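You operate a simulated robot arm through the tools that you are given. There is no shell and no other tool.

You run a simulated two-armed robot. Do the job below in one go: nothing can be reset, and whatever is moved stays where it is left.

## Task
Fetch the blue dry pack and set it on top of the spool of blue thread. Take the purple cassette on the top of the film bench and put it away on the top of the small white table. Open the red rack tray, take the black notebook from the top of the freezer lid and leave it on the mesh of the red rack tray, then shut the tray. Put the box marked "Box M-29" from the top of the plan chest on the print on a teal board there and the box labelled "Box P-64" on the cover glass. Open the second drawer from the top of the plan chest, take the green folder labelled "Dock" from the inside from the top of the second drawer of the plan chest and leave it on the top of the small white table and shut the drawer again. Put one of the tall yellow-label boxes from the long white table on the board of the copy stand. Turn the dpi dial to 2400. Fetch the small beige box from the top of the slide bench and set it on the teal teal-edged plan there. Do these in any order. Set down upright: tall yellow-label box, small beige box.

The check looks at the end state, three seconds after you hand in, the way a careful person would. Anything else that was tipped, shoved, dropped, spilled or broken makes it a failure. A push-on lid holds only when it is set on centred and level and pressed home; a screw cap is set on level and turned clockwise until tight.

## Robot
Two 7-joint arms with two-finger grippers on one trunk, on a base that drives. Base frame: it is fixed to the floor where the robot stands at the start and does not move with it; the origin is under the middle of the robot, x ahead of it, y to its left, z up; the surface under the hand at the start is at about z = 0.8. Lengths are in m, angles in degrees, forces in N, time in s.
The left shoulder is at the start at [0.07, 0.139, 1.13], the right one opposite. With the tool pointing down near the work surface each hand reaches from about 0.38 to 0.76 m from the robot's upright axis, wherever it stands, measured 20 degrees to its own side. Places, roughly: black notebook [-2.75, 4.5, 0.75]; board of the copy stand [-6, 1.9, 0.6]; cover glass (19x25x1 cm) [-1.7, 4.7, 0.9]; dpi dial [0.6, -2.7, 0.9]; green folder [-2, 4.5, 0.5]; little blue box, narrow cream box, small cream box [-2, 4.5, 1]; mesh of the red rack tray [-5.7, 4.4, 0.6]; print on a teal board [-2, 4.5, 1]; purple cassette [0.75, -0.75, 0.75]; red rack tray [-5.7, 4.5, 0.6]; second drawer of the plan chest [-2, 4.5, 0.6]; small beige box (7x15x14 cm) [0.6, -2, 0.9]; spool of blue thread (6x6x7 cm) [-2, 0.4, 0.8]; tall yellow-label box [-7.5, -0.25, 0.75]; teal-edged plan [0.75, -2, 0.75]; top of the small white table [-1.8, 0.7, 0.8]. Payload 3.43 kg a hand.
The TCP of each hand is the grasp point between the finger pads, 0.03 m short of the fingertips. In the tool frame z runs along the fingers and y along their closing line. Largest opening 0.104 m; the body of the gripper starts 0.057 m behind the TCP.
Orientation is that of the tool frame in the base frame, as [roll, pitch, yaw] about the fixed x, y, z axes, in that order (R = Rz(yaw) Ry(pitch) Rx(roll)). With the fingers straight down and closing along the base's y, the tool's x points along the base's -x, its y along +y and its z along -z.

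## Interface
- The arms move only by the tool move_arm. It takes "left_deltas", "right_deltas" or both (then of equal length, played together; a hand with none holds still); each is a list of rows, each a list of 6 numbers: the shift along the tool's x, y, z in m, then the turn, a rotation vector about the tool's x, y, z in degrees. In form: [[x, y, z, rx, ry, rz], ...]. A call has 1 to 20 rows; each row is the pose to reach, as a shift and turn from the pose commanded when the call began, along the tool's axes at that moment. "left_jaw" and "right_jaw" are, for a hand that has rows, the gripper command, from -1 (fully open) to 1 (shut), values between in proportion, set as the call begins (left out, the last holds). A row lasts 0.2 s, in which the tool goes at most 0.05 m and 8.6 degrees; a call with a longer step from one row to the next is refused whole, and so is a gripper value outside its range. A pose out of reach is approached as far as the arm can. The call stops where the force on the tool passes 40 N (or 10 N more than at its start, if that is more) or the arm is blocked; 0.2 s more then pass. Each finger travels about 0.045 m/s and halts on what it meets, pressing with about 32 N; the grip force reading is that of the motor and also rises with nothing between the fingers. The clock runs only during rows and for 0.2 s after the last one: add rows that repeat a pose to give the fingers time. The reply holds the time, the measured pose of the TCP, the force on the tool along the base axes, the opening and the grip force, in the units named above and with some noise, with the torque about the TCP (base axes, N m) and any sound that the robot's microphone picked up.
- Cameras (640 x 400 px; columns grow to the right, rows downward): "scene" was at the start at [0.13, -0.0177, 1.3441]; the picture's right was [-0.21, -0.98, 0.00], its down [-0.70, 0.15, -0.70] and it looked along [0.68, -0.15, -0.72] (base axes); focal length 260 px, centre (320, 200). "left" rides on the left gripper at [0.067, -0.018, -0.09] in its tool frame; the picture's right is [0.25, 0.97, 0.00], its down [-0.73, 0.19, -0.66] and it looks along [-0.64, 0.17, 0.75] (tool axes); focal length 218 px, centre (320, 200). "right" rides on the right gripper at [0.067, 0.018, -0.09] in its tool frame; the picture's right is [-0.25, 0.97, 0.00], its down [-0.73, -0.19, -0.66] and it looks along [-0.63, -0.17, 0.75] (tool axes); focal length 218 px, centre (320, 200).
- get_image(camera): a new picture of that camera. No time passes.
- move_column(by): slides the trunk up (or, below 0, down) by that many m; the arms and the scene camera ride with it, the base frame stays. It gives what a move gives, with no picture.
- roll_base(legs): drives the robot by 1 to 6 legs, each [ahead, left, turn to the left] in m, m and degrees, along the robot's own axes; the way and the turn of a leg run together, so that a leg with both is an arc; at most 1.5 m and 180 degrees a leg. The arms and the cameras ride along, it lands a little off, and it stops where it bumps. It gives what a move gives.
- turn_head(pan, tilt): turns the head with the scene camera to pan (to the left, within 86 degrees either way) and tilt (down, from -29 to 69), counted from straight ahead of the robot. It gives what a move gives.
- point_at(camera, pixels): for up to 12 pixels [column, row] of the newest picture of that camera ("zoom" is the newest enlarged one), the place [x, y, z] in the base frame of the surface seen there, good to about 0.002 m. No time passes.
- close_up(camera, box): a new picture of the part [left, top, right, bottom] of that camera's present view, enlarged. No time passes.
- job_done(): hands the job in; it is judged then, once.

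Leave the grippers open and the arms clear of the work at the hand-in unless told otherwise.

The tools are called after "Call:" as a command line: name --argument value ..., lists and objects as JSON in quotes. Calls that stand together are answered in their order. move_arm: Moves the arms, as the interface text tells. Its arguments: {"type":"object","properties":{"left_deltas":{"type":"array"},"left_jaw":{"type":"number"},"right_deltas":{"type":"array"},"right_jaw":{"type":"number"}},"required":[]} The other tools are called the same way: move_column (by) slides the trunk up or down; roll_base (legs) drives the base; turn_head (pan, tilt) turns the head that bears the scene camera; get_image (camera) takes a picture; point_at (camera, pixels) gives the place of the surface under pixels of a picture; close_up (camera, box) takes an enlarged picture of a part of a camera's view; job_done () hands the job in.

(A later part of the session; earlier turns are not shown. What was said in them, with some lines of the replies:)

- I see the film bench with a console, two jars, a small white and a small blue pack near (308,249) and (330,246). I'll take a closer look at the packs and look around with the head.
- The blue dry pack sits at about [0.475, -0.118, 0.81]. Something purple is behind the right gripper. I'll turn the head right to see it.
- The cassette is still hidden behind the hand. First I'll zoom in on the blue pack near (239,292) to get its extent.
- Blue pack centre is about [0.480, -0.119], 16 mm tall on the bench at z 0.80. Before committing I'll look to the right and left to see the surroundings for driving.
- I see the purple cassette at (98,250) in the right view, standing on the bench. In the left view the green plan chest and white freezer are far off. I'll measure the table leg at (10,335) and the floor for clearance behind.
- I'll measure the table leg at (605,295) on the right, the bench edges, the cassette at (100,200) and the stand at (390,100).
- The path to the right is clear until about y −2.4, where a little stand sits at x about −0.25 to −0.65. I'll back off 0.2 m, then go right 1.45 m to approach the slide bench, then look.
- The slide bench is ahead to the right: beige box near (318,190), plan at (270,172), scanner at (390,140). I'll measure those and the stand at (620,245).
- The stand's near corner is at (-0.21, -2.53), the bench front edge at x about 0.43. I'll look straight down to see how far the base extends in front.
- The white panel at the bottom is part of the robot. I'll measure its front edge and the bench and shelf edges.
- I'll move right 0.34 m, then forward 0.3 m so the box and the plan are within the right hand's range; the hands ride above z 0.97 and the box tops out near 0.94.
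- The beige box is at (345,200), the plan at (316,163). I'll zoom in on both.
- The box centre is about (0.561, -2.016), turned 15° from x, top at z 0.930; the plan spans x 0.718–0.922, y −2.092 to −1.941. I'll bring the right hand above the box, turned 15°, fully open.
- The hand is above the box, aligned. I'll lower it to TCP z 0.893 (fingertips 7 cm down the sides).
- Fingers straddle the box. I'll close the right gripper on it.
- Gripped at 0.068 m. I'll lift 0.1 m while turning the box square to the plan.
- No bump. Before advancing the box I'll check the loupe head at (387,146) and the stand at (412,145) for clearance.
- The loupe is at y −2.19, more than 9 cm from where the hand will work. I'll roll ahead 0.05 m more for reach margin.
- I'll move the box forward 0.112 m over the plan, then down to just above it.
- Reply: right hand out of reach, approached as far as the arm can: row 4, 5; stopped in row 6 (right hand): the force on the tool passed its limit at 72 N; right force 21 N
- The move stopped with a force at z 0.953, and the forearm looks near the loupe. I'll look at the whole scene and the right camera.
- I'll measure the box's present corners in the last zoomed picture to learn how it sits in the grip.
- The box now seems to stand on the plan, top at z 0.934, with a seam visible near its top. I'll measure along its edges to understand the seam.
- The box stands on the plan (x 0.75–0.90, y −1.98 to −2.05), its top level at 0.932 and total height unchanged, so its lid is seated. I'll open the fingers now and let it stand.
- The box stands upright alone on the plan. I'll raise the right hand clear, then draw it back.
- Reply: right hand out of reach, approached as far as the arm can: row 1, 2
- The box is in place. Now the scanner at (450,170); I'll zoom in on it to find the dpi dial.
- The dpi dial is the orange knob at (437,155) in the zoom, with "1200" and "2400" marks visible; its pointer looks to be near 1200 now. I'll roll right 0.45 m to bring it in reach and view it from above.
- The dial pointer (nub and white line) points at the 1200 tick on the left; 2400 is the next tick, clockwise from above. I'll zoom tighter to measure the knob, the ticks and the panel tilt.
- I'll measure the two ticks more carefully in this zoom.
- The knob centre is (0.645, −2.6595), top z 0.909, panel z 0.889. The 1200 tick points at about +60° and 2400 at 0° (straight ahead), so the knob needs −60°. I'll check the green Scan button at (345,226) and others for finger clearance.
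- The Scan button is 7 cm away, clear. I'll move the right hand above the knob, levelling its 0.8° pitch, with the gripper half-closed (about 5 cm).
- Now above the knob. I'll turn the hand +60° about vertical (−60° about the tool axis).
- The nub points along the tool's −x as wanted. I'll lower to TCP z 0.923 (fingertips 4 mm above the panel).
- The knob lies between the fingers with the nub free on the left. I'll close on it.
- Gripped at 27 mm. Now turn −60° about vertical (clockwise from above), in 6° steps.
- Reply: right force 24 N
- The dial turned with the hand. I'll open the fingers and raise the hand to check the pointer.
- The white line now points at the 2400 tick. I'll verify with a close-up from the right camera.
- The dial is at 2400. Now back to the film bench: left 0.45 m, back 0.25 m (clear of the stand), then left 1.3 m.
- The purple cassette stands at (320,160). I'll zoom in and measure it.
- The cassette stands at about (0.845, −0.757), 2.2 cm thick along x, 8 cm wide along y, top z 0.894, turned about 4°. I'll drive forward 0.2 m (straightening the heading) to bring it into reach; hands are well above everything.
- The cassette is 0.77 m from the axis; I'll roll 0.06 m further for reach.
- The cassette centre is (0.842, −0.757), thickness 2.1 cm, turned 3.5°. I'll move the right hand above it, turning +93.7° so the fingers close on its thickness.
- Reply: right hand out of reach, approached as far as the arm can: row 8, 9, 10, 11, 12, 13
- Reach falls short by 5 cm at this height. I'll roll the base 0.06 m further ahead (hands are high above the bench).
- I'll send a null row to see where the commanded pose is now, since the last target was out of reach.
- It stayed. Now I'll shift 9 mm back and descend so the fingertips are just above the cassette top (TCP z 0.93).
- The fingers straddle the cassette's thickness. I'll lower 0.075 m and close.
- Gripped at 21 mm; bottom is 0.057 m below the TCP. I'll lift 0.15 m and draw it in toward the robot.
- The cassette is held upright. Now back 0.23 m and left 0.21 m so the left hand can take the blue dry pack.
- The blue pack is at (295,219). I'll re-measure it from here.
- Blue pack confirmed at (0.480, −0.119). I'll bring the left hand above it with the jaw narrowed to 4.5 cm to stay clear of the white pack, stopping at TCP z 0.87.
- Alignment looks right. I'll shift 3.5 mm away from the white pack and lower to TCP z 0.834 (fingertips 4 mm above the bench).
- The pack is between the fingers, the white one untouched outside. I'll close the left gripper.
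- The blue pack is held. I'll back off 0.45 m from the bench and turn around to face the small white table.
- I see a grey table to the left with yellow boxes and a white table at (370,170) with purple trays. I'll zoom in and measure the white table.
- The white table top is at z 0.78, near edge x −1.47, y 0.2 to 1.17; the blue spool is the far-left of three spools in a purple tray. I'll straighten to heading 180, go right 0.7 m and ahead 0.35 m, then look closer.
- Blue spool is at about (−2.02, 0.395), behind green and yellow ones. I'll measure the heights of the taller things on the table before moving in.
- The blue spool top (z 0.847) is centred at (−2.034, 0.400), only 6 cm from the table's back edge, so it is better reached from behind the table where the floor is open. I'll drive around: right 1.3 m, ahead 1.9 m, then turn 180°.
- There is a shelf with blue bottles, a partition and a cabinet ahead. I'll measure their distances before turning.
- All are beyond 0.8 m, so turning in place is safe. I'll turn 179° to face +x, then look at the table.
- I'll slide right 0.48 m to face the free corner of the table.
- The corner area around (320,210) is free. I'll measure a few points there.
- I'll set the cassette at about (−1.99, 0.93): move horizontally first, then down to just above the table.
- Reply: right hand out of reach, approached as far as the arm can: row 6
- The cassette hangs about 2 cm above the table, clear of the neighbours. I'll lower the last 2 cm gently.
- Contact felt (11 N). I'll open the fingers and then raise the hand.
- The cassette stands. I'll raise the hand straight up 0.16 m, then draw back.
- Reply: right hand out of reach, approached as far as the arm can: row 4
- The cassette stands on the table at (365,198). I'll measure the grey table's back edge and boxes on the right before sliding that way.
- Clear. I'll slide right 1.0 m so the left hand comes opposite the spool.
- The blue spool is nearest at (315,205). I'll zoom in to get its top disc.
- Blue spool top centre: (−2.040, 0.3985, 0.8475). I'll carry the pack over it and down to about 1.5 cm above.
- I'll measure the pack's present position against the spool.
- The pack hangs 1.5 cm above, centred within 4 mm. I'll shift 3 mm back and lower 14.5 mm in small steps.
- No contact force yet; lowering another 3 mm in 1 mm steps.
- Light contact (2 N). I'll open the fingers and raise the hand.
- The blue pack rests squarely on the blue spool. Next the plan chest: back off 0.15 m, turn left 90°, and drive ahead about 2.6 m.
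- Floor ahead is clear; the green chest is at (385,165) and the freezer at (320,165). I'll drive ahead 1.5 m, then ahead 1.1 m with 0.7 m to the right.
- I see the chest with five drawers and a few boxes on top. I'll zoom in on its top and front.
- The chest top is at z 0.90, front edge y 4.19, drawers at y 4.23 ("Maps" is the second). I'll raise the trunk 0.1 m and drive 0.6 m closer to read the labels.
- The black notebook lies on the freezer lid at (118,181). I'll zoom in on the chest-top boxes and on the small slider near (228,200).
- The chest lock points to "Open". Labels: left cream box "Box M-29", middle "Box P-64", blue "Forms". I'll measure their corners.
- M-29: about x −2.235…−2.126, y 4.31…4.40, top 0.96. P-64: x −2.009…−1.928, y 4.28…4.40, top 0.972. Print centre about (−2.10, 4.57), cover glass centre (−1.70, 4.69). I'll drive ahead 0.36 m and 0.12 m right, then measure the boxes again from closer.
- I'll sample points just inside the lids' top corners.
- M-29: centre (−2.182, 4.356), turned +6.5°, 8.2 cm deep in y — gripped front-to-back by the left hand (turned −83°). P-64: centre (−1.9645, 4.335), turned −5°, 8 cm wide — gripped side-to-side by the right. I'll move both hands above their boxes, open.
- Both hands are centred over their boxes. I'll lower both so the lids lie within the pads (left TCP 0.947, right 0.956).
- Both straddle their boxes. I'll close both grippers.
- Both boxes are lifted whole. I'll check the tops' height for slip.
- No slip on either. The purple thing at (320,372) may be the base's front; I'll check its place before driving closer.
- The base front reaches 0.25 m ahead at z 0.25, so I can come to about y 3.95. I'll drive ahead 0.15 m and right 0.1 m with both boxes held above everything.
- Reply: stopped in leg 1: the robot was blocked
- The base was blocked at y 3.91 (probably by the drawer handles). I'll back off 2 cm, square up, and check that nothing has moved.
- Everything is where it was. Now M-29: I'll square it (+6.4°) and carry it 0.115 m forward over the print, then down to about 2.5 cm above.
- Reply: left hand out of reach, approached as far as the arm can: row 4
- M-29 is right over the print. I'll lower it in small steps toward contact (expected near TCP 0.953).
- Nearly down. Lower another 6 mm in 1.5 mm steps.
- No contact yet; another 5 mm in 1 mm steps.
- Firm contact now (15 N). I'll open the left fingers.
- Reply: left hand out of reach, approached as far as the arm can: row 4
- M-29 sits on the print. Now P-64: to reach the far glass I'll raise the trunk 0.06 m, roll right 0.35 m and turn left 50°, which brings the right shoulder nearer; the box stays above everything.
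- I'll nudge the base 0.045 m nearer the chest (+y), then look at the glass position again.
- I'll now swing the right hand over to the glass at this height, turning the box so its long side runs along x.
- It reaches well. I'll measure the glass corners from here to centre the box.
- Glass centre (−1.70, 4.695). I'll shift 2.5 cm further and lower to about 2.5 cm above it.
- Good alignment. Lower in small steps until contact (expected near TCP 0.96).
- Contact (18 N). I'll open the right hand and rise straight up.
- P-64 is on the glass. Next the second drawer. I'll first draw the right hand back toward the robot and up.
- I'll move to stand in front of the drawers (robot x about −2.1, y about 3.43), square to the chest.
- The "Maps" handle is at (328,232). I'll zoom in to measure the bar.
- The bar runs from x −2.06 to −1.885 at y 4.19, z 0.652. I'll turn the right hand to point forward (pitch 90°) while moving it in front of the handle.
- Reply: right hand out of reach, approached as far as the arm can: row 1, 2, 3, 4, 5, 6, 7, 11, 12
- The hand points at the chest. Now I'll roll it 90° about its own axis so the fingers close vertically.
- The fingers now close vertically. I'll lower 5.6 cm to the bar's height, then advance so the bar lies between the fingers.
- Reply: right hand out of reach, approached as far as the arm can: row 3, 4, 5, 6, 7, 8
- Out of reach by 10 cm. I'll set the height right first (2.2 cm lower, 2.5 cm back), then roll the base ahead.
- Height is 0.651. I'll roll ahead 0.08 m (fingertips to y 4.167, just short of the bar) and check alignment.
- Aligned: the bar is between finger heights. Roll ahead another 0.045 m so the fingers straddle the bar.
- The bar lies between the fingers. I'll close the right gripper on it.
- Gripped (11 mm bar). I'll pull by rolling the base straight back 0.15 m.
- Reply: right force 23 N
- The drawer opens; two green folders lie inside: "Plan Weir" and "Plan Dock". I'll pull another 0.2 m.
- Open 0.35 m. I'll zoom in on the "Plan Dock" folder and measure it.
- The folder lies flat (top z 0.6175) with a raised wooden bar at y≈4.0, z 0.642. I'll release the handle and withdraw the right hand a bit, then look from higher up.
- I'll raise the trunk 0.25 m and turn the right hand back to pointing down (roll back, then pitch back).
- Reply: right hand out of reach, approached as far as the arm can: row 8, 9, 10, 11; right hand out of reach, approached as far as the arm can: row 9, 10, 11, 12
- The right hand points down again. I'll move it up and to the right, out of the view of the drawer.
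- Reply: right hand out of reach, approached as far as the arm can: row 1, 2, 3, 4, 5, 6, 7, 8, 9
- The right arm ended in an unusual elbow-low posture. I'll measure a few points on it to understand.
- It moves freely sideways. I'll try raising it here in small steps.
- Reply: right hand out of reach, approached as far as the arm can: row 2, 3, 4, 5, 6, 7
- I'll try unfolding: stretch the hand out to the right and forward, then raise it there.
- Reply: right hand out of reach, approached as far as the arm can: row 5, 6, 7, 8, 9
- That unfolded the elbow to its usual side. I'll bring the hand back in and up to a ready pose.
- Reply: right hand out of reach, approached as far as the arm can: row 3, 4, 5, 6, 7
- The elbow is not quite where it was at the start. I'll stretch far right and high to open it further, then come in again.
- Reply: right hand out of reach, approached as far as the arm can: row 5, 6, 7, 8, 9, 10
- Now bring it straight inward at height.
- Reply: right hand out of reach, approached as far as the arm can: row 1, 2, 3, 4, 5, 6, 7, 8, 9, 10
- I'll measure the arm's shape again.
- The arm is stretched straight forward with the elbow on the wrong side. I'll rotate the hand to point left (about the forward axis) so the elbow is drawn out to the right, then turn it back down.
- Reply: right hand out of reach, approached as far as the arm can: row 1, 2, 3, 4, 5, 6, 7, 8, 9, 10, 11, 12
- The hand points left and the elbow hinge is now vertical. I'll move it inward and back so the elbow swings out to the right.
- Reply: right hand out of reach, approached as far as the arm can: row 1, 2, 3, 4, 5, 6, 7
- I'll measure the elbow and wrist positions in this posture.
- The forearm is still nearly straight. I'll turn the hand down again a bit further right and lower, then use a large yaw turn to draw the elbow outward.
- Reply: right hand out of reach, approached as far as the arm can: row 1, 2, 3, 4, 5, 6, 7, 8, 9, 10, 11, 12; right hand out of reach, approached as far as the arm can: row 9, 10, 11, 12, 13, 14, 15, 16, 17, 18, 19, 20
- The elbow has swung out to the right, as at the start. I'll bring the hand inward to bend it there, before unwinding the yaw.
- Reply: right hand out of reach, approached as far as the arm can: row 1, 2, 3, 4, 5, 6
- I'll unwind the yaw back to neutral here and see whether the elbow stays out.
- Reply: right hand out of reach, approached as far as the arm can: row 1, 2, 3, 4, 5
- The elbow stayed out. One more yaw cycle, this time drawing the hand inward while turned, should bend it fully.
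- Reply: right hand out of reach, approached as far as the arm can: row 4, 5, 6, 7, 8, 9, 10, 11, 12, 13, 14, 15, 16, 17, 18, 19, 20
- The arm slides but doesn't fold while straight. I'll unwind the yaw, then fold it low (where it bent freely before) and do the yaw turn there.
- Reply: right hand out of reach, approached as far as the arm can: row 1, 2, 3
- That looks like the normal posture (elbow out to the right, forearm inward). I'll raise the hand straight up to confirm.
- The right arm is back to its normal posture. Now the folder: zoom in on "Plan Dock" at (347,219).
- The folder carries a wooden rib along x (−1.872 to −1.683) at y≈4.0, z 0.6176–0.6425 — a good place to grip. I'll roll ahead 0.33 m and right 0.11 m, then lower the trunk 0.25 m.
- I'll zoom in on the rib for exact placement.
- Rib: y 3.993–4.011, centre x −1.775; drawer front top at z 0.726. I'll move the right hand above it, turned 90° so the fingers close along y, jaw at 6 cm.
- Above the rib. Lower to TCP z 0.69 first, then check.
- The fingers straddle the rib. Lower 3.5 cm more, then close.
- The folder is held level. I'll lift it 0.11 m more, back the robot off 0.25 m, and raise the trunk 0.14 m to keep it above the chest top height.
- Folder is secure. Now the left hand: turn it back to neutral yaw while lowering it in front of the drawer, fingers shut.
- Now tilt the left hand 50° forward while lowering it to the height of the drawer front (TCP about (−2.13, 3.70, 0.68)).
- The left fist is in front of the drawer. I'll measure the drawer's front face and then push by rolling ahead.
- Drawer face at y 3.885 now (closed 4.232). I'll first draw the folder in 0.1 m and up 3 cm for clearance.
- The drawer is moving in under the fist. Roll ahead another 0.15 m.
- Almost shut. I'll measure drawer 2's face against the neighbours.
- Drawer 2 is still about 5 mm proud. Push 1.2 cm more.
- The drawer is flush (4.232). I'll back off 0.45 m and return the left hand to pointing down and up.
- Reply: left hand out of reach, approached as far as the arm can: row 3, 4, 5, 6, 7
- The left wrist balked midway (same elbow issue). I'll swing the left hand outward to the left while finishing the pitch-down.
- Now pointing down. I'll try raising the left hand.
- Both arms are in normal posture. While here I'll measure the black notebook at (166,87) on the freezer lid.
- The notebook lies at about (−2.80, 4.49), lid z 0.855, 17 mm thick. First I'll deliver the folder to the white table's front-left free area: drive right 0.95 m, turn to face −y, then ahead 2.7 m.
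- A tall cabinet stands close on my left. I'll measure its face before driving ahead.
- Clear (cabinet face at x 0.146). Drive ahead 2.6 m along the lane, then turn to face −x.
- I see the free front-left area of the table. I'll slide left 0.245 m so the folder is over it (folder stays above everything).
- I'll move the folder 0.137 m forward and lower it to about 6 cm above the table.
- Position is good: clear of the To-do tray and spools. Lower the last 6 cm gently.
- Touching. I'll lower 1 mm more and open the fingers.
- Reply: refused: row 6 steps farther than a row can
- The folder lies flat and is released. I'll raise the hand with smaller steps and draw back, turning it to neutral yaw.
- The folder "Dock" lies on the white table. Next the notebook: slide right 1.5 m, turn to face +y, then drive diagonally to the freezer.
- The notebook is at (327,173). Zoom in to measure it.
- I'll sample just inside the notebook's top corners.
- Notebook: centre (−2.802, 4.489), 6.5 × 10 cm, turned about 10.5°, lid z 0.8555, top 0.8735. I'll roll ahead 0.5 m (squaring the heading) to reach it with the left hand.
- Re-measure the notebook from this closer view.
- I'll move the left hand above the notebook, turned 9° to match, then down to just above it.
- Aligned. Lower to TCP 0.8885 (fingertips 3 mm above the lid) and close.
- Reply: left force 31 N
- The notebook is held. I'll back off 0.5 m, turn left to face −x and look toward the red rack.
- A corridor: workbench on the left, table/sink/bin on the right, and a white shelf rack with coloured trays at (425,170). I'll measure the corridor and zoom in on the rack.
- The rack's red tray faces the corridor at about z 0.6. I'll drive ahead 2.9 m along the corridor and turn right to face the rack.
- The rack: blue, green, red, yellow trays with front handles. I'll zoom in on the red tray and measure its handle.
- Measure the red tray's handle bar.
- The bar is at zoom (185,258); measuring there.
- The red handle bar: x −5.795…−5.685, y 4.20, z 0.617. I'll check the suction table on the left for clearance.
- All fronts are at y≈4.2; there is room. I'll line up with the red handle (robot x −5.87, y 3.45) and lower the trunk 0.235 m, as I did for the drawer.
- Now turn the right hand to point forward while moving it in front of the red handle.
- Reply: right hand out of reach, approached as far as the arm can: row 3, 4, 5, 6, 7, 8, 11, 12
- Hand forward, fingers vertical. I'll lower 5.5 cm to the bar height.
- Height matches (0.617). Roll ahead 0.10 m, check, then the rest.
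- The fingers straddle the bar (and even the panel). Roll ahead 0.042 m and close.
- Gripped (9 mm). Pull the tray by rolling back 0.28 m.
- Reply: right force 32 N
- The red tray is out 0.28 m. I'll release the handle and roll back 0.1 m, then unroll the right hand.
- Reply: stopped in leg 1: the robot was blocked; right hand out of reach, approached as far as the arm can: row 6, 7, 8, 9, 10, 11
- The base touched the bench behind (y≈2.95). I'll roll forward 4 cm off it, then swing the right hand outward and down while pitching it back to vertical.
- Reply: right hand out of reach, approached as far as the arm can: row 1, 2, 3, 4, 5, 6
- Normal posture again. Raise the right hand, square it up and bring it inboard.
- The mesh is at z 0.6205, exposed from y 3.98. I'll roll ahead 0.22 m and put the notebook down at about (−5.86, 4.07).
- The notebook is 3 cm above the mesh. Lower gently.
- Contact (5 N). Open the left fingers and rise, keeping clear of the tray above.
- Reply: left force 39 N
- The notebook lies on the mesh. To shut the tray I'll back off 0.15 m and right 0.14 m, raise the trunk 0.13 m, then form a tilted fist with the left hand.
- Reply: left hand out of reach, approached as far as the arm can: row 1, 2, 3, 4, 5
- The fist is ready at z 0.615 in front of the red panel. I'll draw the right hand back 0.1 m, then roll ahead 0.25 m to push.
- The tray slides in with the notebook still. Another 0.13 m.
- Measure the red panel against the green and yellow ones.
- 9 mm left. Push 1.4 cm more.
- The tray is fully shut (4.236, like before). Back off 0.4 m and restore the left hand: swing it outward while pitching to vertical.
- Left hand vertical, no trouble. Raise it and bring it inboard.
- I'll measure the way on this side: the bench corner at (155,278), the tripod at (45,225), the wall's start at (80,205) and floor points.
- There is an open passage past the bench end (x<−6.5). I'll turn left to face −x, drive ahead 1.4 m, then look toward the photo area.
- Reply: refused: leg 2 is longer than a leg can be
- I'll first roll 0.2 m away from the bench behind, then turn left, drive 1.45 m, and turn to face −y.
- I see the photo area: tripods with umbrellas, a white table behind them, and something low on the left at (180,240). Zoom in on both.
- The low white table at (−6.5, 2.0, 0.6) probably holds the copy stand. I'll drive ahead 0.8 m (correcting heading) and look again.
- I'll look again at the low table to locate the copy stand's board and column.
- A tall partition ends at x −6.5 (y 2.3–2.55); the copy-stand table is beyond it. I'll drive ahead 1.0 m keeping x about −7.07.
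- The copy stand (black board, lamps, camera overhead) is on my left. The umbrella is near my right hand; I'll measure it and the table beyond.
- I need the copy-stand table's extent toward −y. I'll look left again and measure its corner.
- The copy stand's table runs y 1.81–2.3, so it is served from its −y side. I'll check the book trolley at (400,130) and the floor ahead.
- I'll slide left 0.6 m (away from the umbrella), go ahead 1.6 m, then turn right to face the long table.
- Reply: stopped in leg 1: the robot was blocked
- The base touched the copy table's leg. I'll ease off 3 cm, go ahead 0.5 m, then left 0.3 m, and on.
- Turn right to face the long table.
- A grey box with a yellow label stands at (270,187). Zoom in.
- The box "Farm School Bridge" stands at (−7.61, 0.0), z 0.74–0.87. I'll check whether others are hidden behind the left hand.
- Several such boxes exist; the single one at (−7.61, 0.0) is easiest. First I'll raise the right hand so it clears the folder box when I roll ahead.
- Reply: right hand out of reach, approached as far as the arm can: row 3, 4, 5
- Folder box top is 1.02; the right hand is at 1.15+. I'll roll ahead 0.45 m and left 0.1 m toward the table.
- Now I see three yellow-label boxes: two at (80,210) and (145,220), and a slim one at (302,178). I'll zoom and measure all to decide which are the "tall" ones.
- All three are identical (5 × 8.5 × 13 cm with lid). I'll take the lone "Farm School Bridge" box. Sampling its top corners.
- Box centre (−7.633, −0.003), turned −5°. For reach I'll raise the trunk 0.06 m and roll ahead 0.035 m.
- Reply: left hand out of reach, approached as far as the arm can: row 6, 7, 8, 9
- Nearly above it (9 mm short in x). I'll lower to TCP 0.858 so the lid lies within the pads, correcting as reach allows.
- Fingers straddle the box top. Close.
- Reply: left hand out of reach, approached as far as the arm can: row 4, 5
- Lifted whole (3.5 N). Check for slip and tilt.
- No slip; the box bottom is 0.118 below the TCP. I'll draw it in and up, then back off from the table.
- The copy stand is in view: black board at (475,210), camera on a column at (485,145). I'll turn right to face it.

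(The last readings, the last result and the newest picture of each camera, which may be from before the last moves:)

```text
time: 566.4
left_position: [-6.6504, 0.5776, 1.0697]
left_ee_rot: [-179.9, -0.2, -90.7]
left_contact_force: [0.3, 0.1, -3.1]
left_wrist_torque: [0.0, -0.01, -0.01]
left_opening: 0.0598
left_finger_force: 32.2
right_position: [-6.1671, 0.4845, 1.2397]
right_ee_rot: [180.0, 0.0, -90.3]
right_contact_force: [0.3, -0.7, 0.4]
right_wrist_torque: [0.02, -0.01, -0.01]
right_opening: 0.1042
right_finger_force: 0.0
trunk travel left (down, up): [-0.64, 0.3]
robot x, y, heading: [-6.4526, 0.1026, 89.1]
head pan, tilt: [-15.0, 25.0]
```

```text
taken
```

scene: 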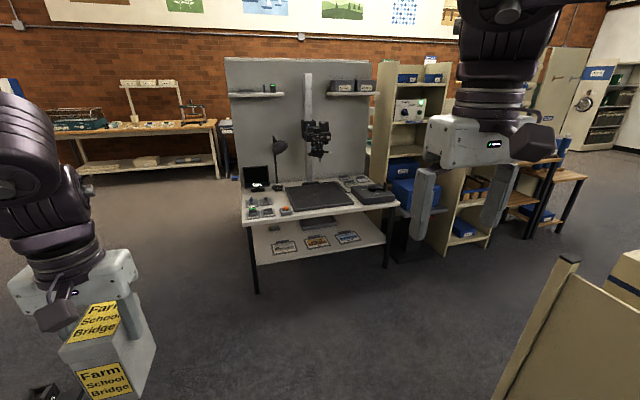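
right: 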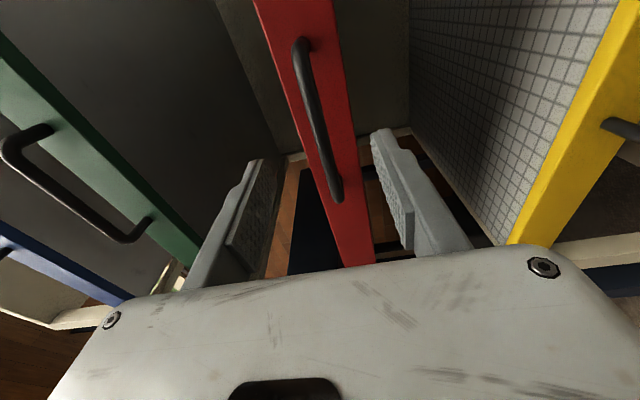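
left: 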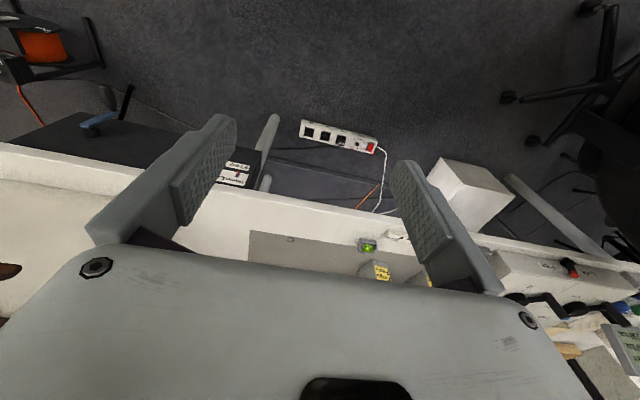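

Zoom in on the copy stand and measure the board and the camera.

Call:
close_up --camera "scene" --box '[225, 110, 415, 235]'

Call:
point_at --camera "zoom" --pixels '[[205, 255], [365, 245], [230, 335], [430, 310], [320, 285], [310, 155], [300, 100], [60, 360], [560, 320], [180, 130], [165, 250], [310, 60]]'

```text
3.20 times, centred on (320, 172) of scene
```

zoom: 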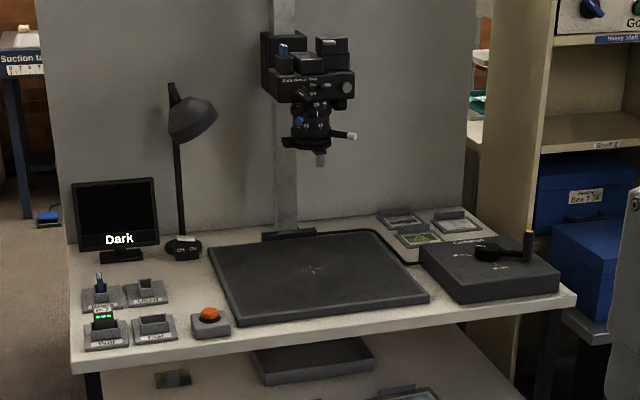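

```text
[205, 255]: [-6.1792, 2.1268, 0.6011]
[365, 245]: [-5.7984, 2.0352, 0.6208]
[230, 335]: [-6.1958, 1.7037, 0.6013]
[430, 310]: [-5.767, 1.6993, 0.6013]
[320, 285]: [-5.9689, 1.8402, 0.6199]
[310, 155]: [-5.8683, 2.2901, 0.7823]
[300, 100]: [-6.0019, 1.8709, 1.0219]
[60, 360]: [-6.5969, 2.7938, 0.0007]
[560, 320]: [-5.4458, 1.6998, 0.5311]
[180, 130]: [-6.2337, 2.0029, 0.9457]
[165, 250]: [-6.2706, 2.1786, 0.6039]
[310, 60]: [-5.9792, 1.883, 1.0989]
```

Measure the board's corners and the lens' lowest parts precisely.

Call:
point_at --camera "zoom" --pixels '[[214, 251], [372, 234], [424, 296], [248, 317], [313, 270], [320, 160], [305, 145], [345, 135], [312, 120], [290, 90], [350, 95], [330, 45]]'

```text
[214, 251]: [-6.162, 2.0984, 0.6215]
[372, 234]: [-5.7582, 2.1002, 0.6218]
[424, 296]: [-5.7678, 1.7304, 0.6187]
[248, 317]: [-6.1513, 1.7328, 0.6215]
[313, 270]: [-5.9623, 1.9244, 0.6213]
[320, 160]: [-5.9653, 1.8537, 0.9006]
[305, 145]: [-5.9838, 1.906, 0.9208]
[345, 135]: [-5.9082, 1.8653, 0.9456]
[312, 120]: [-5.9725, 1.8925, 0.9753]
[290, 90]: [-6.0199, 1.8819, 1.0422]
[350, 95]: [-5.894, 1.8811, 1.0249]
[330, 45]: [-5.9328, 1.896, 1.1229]
```

Board: x −6.165…−5.758, y 1.728…2.10, z 0.6215; the camera hangs over its centre at z≥0.90. I'll put the box on the front-left part, about (−6.11, 1.785). Drive ahead 1.1 m, then right 0.49 m.

Call:
roll_base --legs '[[1.1, 0, 0.9], [0, -0.49, 0]]'

Call:
turn_head --pan 10 --tilt 40

Call:
get_image --camera "scene"

```text
time: 574.6
left_position: [-6.1625, 1.681, 1.0692]
left_ee_rot: [-179.9, -0.3, -89.7]
left_contact_force: [-0.3, 1.2, -4.1]
left_wrist_torque: [-0.03, 0.0, -0.04]
left_opening: 0.0594
left_finger_force: 32.4
right_position: [-5.6803, 1.5978, 1.2398]
right_ee_rot: [179.9, 0.1, -89.4]
right_contact_force: [0.5, 0.1, 1.1]
right_wrist_torque: [-0.01, 0.02, -0.01]
right_opening: 0.1039
right_finger_force: 0.0
trunk travel left (down, up): [-0.64, 0.3]
robot x, y, heading: [-5.9551, 1.213, 89.9]
head pan, tilt: [-15.0, 25.0]
```

```text
time: 575.5
left_position: [-6.1632, 1.6822, 1.0698]
left_ee_rot: [-179.9, -0.4, -89.7]
left_contact_force: [-0.1, -0.5, -3.3]
left_wrist_torque: [0.02, 0.0, 0.02]
left_opening: 0.0596
left_finger_force: 31.9
right_position: [-5.6782, 1.5967, 1.2399]
right_ee_rot: [-180.0, 0.1, -89.3]
right_contact_force: [-0.6, -0.1, 0.1]
right_wrist_torque: [0.01, 0.02, 0.02]
right_opening: 0.1038
right_finger_force: 0.1
trunk travel left (down, up): [-0.64, 0.3]
robot x, y, heading: [-5.9511, 1.2126, 90.1]
head pan, tilt: [10.0, 40.0]
```

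```text
taken
```

scene: 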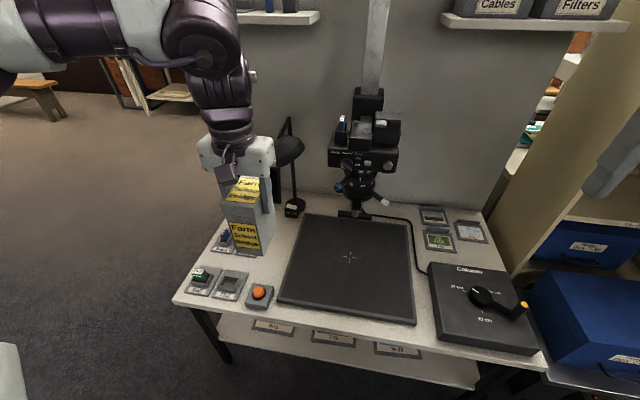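

The board is at (350,265). I'll re-measure its corners and the nearby button from here.

Call:
point_at --camera "scene" --pixels '[[305, 217], [404, 224], [412, 320], [283, 300], [350, 258], [258, 292], [228, 285], [372, 195], [340, 187], [290, 145], [385, 160]]'

```text
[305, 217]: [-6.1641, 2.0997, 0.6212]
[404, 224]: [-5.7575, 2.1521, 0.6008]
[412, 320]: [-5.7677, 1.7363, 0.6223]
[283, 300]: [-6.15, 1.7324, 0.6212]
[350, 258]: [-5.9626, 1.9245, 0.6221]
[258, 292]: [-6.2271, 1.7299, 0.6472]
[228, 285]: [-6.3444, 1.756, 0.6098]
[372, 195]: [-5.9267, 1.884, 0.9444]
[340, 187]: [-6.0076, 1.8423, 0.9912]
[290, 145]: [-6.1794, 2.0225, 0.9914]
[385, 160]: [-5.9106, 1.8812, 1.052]
```

I'll place the box at (−6.115, 1.785): move over at height, then straight down to 5 cm above the board.

Call:
move_arm --left_deltas '[[-0.034, -0.016, 0, 0, 0, 0], [-0.068, -0.032, 0, 0, 0, 0], [-0.103, -0.048, 0, 0, 0, 0], [-0.103, -0.048, 0.04, 0, 0, 0], [-0.103, -0.048, 0.08, 0, 0, 0], [-0.103, -0.048, 0.12, 0, 0, 0], [-0.103, -0.048, 0.16, 0, 0, 0], [-0.103, -0.048, 0.2, 0, 0, 0], [-0.103, -0.048, 0.24, 0, 0, 0], [-0.103, -0.048, 0.28, 0, 0, 0], [-0.103, -0.048, 0.28, 0, 0, 0]]'

Call:
get_image --camera "scene"

Call:
close_up --camera "scene" --box '[220, 180, 380, 300]'

```text
time: 577.9
left_position: [-6.1143, 1.7851, 0.7906]
left_ee_rot: [180.0, -0.2, -89.8]
left_contact_force: [-0.6, 0.4, -3.7]
left_wrist_torque: [0.0, 0.0, 0.01]
left_opening: 0.0594
left_finger_force: 32.0
right_position: [-5.6768, 1.5969, 1.2389]
right_ee_rot: [180.0, 0.0, -89.4]
right_contact_force: [-0.2, 0.2, -0.7]
right_wrist_torque: [0.04, 0.02, 0.0]
right_opening: 0.1039
right_finger_force: 0.1
trunk travel left (down, up): [-0.64, 0.3]
robot x, y, heading: [-5.9559, 1.212, 90.2]
head pan, tilt: [10.0, 40.0]
```

```text
taken
```

scene: 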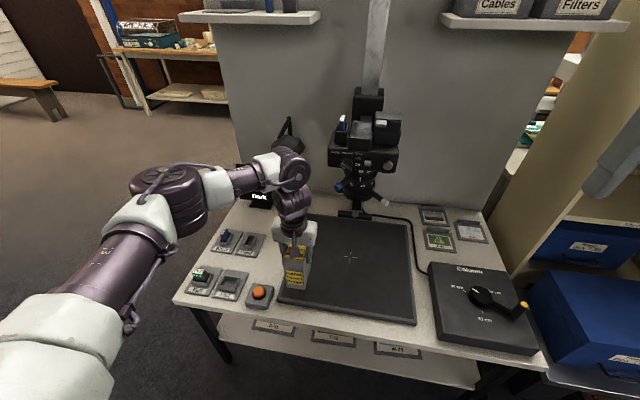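

```text
3.33 times, centred on (300, 240) of scene
```

zoom: 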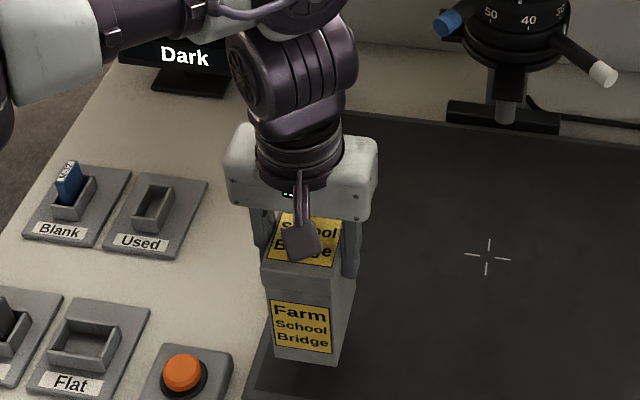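

Good. I'll shift 1.2 cm inward and lower the last 5 cm gently.

Call:
move_arm --left_deltas '[[0, -0.012, 0.015, 0, 0, 0], [0, -0.012, 0.03, 0, 0, 0], [0, -0.012, 0.04, 0, 0, 0], [0, -0.012, 0.045, 0, 0, 0], [0, -0.012, 0.048, 0, 0, 0], [0, -0.012, 0.05, 0, 0, 0], [0, -0.012, 0.05, 0, 0, 0]]'

```text
time: 579.5
left_position: [-6.1018, 1.7841, 0.7383]
left_ee_rot: [-179.9, -0.3, -89.7]
left_contact_force: [0.7, -0.5, -2.9]
left_wrist_torque: [0.0, 0.01, 0.01]
left_opening: 0.0595
left_finger_force: 32.2
right_position: [-5.6785, 1.5966, 1.2392]
right_ee_rot: [-179.9, 0.1, -89.4]
right_contact_force: [-0.3, 0.6, -0.2]
right_wrist_torque: [0.01, -0.01, -0.05]
right_opening: 0.1036
right_finger_force: 0.1
trunk travel left (down, up): [-0.64, 0.3]
robot x, y, heading: [-5.953, 1.2104, 89.9]
head pan, tilt: [10.0, 40.0]
```

Still hanging (−2.9 N). Lower another 4 mm in 1 mm steps.

Call:
move_arm --left_deltas '[[0, 0, 0.001, 0, 0, 0], [0, 0, 0.002, 0, 0, 0], [0, 0, 0.003, 0, 0, 0], [0, 0, 0.004, 0, 0, 0], [0, 0, 0.004, 0, 0, 0]]'

Call:
close_up --camera "scene" --box '[220, 200, 380, 320]'

```text
time: 580.7
left_position: [-6.1023, 1.7841, 0.7364]
left_ee_rot: [-180.0, -0.1, -89.7]
left_contact_force: [-4.5, 4.7, 25.9]
left_wrist_torque: [-0.53, 0.39, -0.2]
left_opening: 0.0594
left_finger_force: 31.9
right_position: [-5.678, 1.5933, 1.2403]
right_ee_rot: [-180.0, 0.2, -89.4]
right_contact_force: [-0.7, -0.6, -0.6]
right_wrist_torque: [0.03, -0.01, 0.01]
right_opening: 0.1042
right_finger_force: 0.0
trunk travel left (down, up): [-0.64, 0.3]
robot x, y, heading: [-5.9555, 1.2168, 90.1]
head pan, tilt: [10.0, 40.0]
```

```text
3.33 times, centred on (300, 260) of scene
```

zoom: 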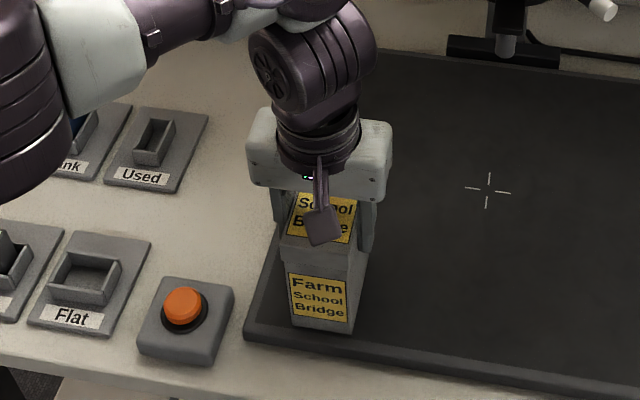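

The box stands on the board (26 N contact). Back off 1 mm of pressure, open the fingers, then rise straight up.

Call:
move_arm --left_deltas '[[0, 0, -0.001, 0, 0, 0], [0, 0, -0.001, 0, 0, 0], [0, 0, -0.001, 0, 0, 0], [0, 0, -0.001, 0, 0, 0]]' --left_jaw -0.7

Call:
move_arm --left_deltas '[[0, 0, -0.03, 0, 0, 0], [0, 0, -0.07, 0, 0, 0], [0, 0, -0.11, 0, 0, 0], [0, 0.01, -0.15, 0, 0, 0], [0.02, 0.02, -0.19, 0, 0, 0], [0.05, 0.03, -0.23, 0, 0, 0], [0.08, 0.04, -0.26, 0, 0, 0], [0.11, 0.05, -0.29, 0, 0, 0]]'

Call:
get_image --camera "scene"

Call:
close_up --camera "scene" --box '[220, 200, 380, 320]'

```text
time: 581.7
left_position: [-6.1031, 1.7838, 0.7331]
left_ee_rot: [-179.9, -0.2, -89.7]
left_contact_force: [-0.8, 0.0, -0.5]
left_wrist_torque: [-0.03, -0.02, -0.02]
left_opening: 0.0887
left_finger_force: 0.1
right_position: [-5.6783, 1.5964, 1.2408]
right_ee_rot: [180.0, 0.1, -89.3]
right_contact_force: [0.6, -0.2, -0.4]
right_wrist_torque: [0.03, 0.0, 0.0]
right_opening: 0.1041
right_finger_force: 0.0
trunk travel left (down, up): [-0.64, 0.3]
robot x, y, heading: [-5.9542, 1.2126, 90.3]
head pan, tilt: [10.0, 40.0]
```

```text
refused: row 6 steps farther than a row can; nothing moved
```

```text
taken
```

scene: 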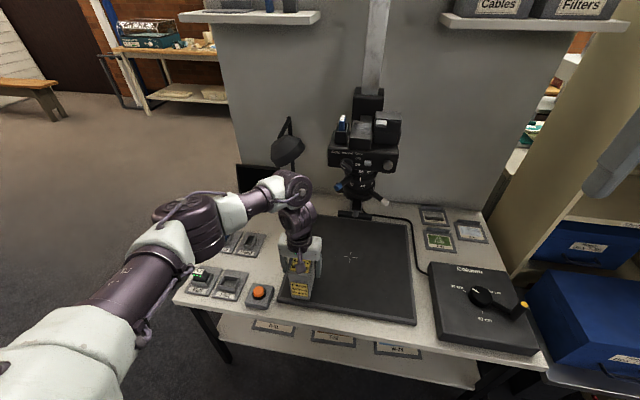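

```text
3.33 times, centred on (300, 260) of scene
```

zoom: 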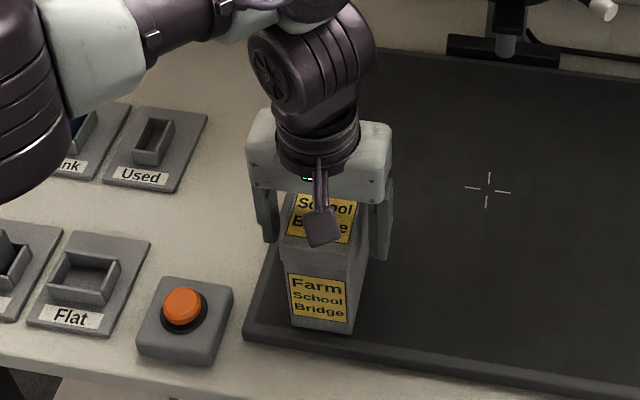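

Released. Raise with smaller steps, straight up first.

Call:
move_arm --left_deltas '[[0, 0, -0.03, 0, 0, 0], [0, 0, -0.07, 0, 0, 0], [0, 0, -0.11, 0, 0, 0], [0, 0, -0.15, 0, 0, 0], [0.02, 0.02, -0.18, 0, 0, 0], [0.04, 0.03, -0.21, 0, 0, 0], [0.06, 0.04, -0.24, 0, 0, 0], [0.08, 0.05, -0.27, 0, 0, 0], [0.11, 0.05, -0.29, 0, 0, 0]]'

Call:
get_image --camera "scene"

Call:
close_up --camera "scene" --box '[220, 200, 440, 340]'

```text
time: 583.7
left_position: [-6.1537, 1.6729, 1.0263]
left_ee_rot: [-180.0, -0.2, -89.8]
left_contact_force: [-0.2, -0.3, -0.7]
left_wrist_torque: [0.03, 0.0, 0.02]
left_opening: 0.0885
left_finger_force: 0.1
right_position: [-5.6779, 1.5937, 1.2402]
right_ee_rot: [-180.0, 0.2, -89.4]
right_contact_force: [0.4, -0.7, -0.7]
right_wrist_torque: [0.04, -0.01, -0.02]
right_opening: 0.1041
right_finger_force: 0.1
trunk travel left (down, up): [-0.64, 0.3]
robot x, y, heading: [-5.9529, 1.2114, 90.2]
head pan, tilt: [10.0, 40.0]
```

```text
taken
```

scene: 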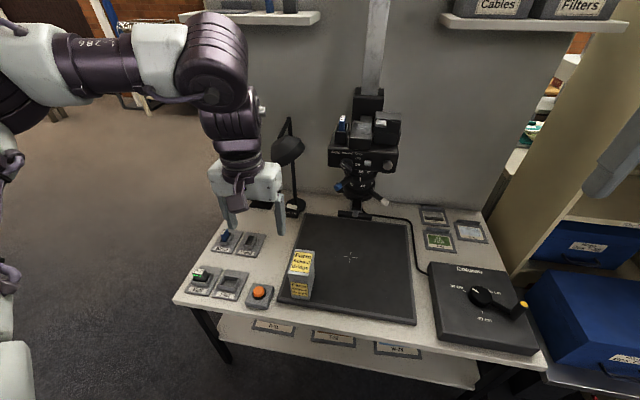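

```text
2.86 times, centred on (330, 270) of scene
```

zoom: 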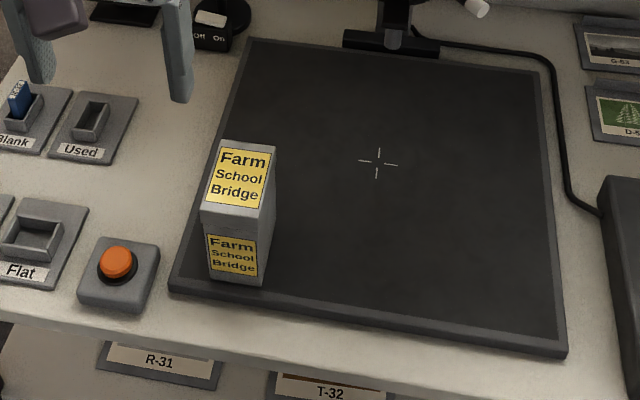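

The box stands upright on the board. Check its top height to be sure the lid is seated.

Call:
point_at --camera "zoom" --pixels '[[240, 175], [225, 150], [268, 150], [262, 210], [208, 208], [230, 225], [212, 275], [258, 282]]'

```text
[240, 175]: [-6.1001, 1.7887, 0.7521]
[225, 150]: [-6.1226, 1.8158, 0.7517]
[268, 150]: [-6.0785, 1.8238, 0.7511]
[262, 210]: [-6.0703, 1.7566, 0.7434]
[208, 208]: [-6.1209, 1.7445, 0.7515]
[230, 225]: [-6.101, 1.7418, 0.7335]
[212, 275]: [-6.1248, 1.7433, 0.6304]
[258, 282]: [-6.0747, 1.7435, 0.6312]
```

All level. For completeness I'll check that the copy table itself hasn't shifted after the earlier touch (left edge was near x −6.50), and glance at everything on it.

Call:
point_at --camera "scene" --pixels '[[180, 300], [215, 235], [228, 215], [215, 340], [230, 358], [245, 245], [200, 280]]'

Call:
close_up --camera "scene" --box '[165, 150, 325, 320]'

```text
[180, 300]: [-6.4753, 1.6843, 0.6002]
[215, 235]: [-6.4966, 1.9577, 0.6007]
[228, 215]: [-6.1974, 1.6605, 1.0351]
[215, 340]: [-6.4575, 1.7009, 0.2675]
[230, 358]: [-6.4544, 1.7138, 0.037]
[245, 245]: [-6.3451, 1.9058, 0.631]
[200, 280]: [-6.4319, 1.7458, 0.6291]
```

```text
2.35 times, centred on (245, 235) of scene
```

zoom: 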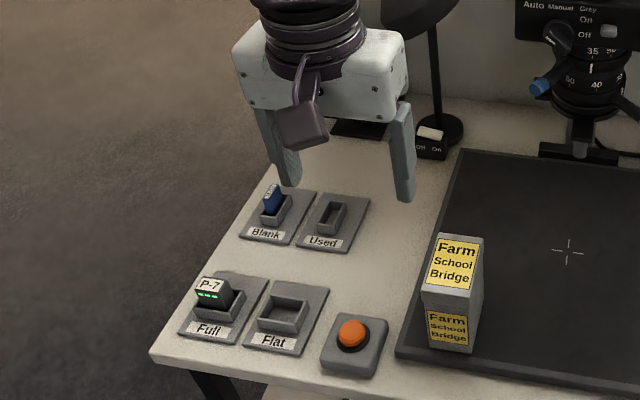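

Nothing has shifted. I'll back off 0.22 m so both arms are clear, with grippers open.

Call:
roll_base --legs '[[-0.22, 0, 0]]'

Call:
move_arm --left_deltas '[[0, 0, 0, 0, 0, 0], [0, 0, 0, 0, 0, 0]]' --left_jaw -1

Call:
get_image --camera "scene"

```text
time: 585.3
left_position: [-6.1516, 1.4566, 1.0251]
left_ee_rot: [-179.8, -0.3, -89.9]
left_contact_force: [0.6, 0.1, -0.7]
left_wrist_torque: [0.0, 0.02, -0.01]
left_opening: 0.0882
left_finger_force: 0.2
right_position: [-5.676, 1.3772, 1.2392]
right_ee_rot: [-179.9, 0.1, -89.4]
right_contact_force: [0.3, 0.0, 0.0]
right_wrist_torque: [-0.02, -0.02, 0.02]
right_opening: 0.1039
right_finger_force: 0.0
trunk travel left (down, up): [-0.64, 0.3]
robot x, y, heading: [-5.953, 0.9911, 90.0]
head pan, tilt: [10.0, 40.0]
```

```text
time: 585.9
left_position: [-6.1525, 1.4555, 1.0263]
left_ee_rot: [180.0, -0.3, -89.9]
left_contact_force: [-0.1, -0.6, -0.3]
left_wrist_torque: [0.03, 0.0, 0.0]
left_opening: 0.104
left_finger_force: 0.0
right_position: [-5.6761, 1.3772, 1.2401]
right_ee_rot: [-180.0, 0.0, -89.4]
right_contact_force: [-0.1, -0.7, -0.5]
right_wrist_torque: [-0.02, -0.01, -0.02]
right_opening: 0.104
right_finger_force: 0.1
trunk travel left (down, up): [-0.64, 0.3]
robot x, y, heading: [-5.9568, 0.993, 89.9]
head pan, tilt: [10.0, 40.0]
```

```text
taken
```

scene: 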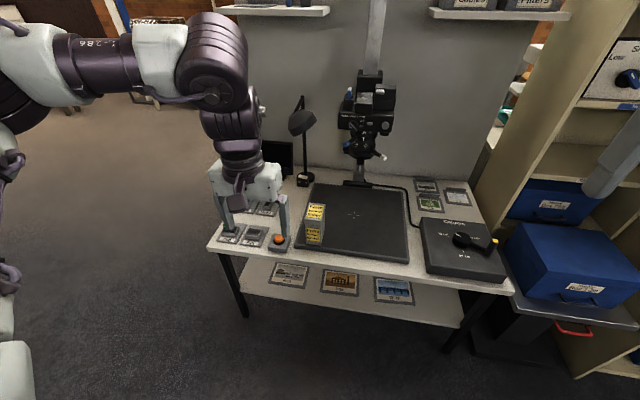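

All tasks are finished: blue dry pack on the blue spool, cassette and "Dock" folder on the white table, notebook on the red tray (shut), M-29 on the print, P-64 on the glass, Maps drawer shut, tall box on the copy board, dpi at 2400, beige box on the plan. Grippers are open and the arms clear; I hand in.

Call:
job_done

```text
The job is handed in.
```

I did all eight parts of the job and handed it in. Both grippers were open and the arms clear.

- **Blue dry pack:** it sits on top of the spool of blue thread.
- **Purple cassette:** it stands on top of the small white table.
- **Black notebook:** it lies on the mesh of the red rack tray, and the tray is shut flush again.
- **Boxes on the plan chest:** Box M-29 is on the print on the teal board, and Box P-64 is on the cover glass.
- **Green "Dock" folder:** it lies on the small white table, and the second drawer ("Maps") is shut flush.
- **Tall yellow-label box:** "Farm School Bridge" stands upright on the board of the copy stand. It is at the front left, because the camera hangs low over the middle.
- **dpi dial:** it points at 2400.
- **Small beige box:** it stands upright on the teal-edged plan.

Some contacts along the way could matter to the check:

- **Base:** it touched the plan chest front, a workbench in the corridor and a leg of the copy-stand table. The chest and copy table had not moved when I measured them afterwards. I did not look over the things on the corridor bench.
- **Beige box:** it slipped down in the fingers and touched down harder than intended, with about 72 N on the hand. Its height and lid looked unchanged afterwards.
- **Fingertips:** they pressed on the freezer lid (about 30 N) when I took the notebook and on the tray mesh (about 36 N) when I set it down, with nothing visibly disturbed.
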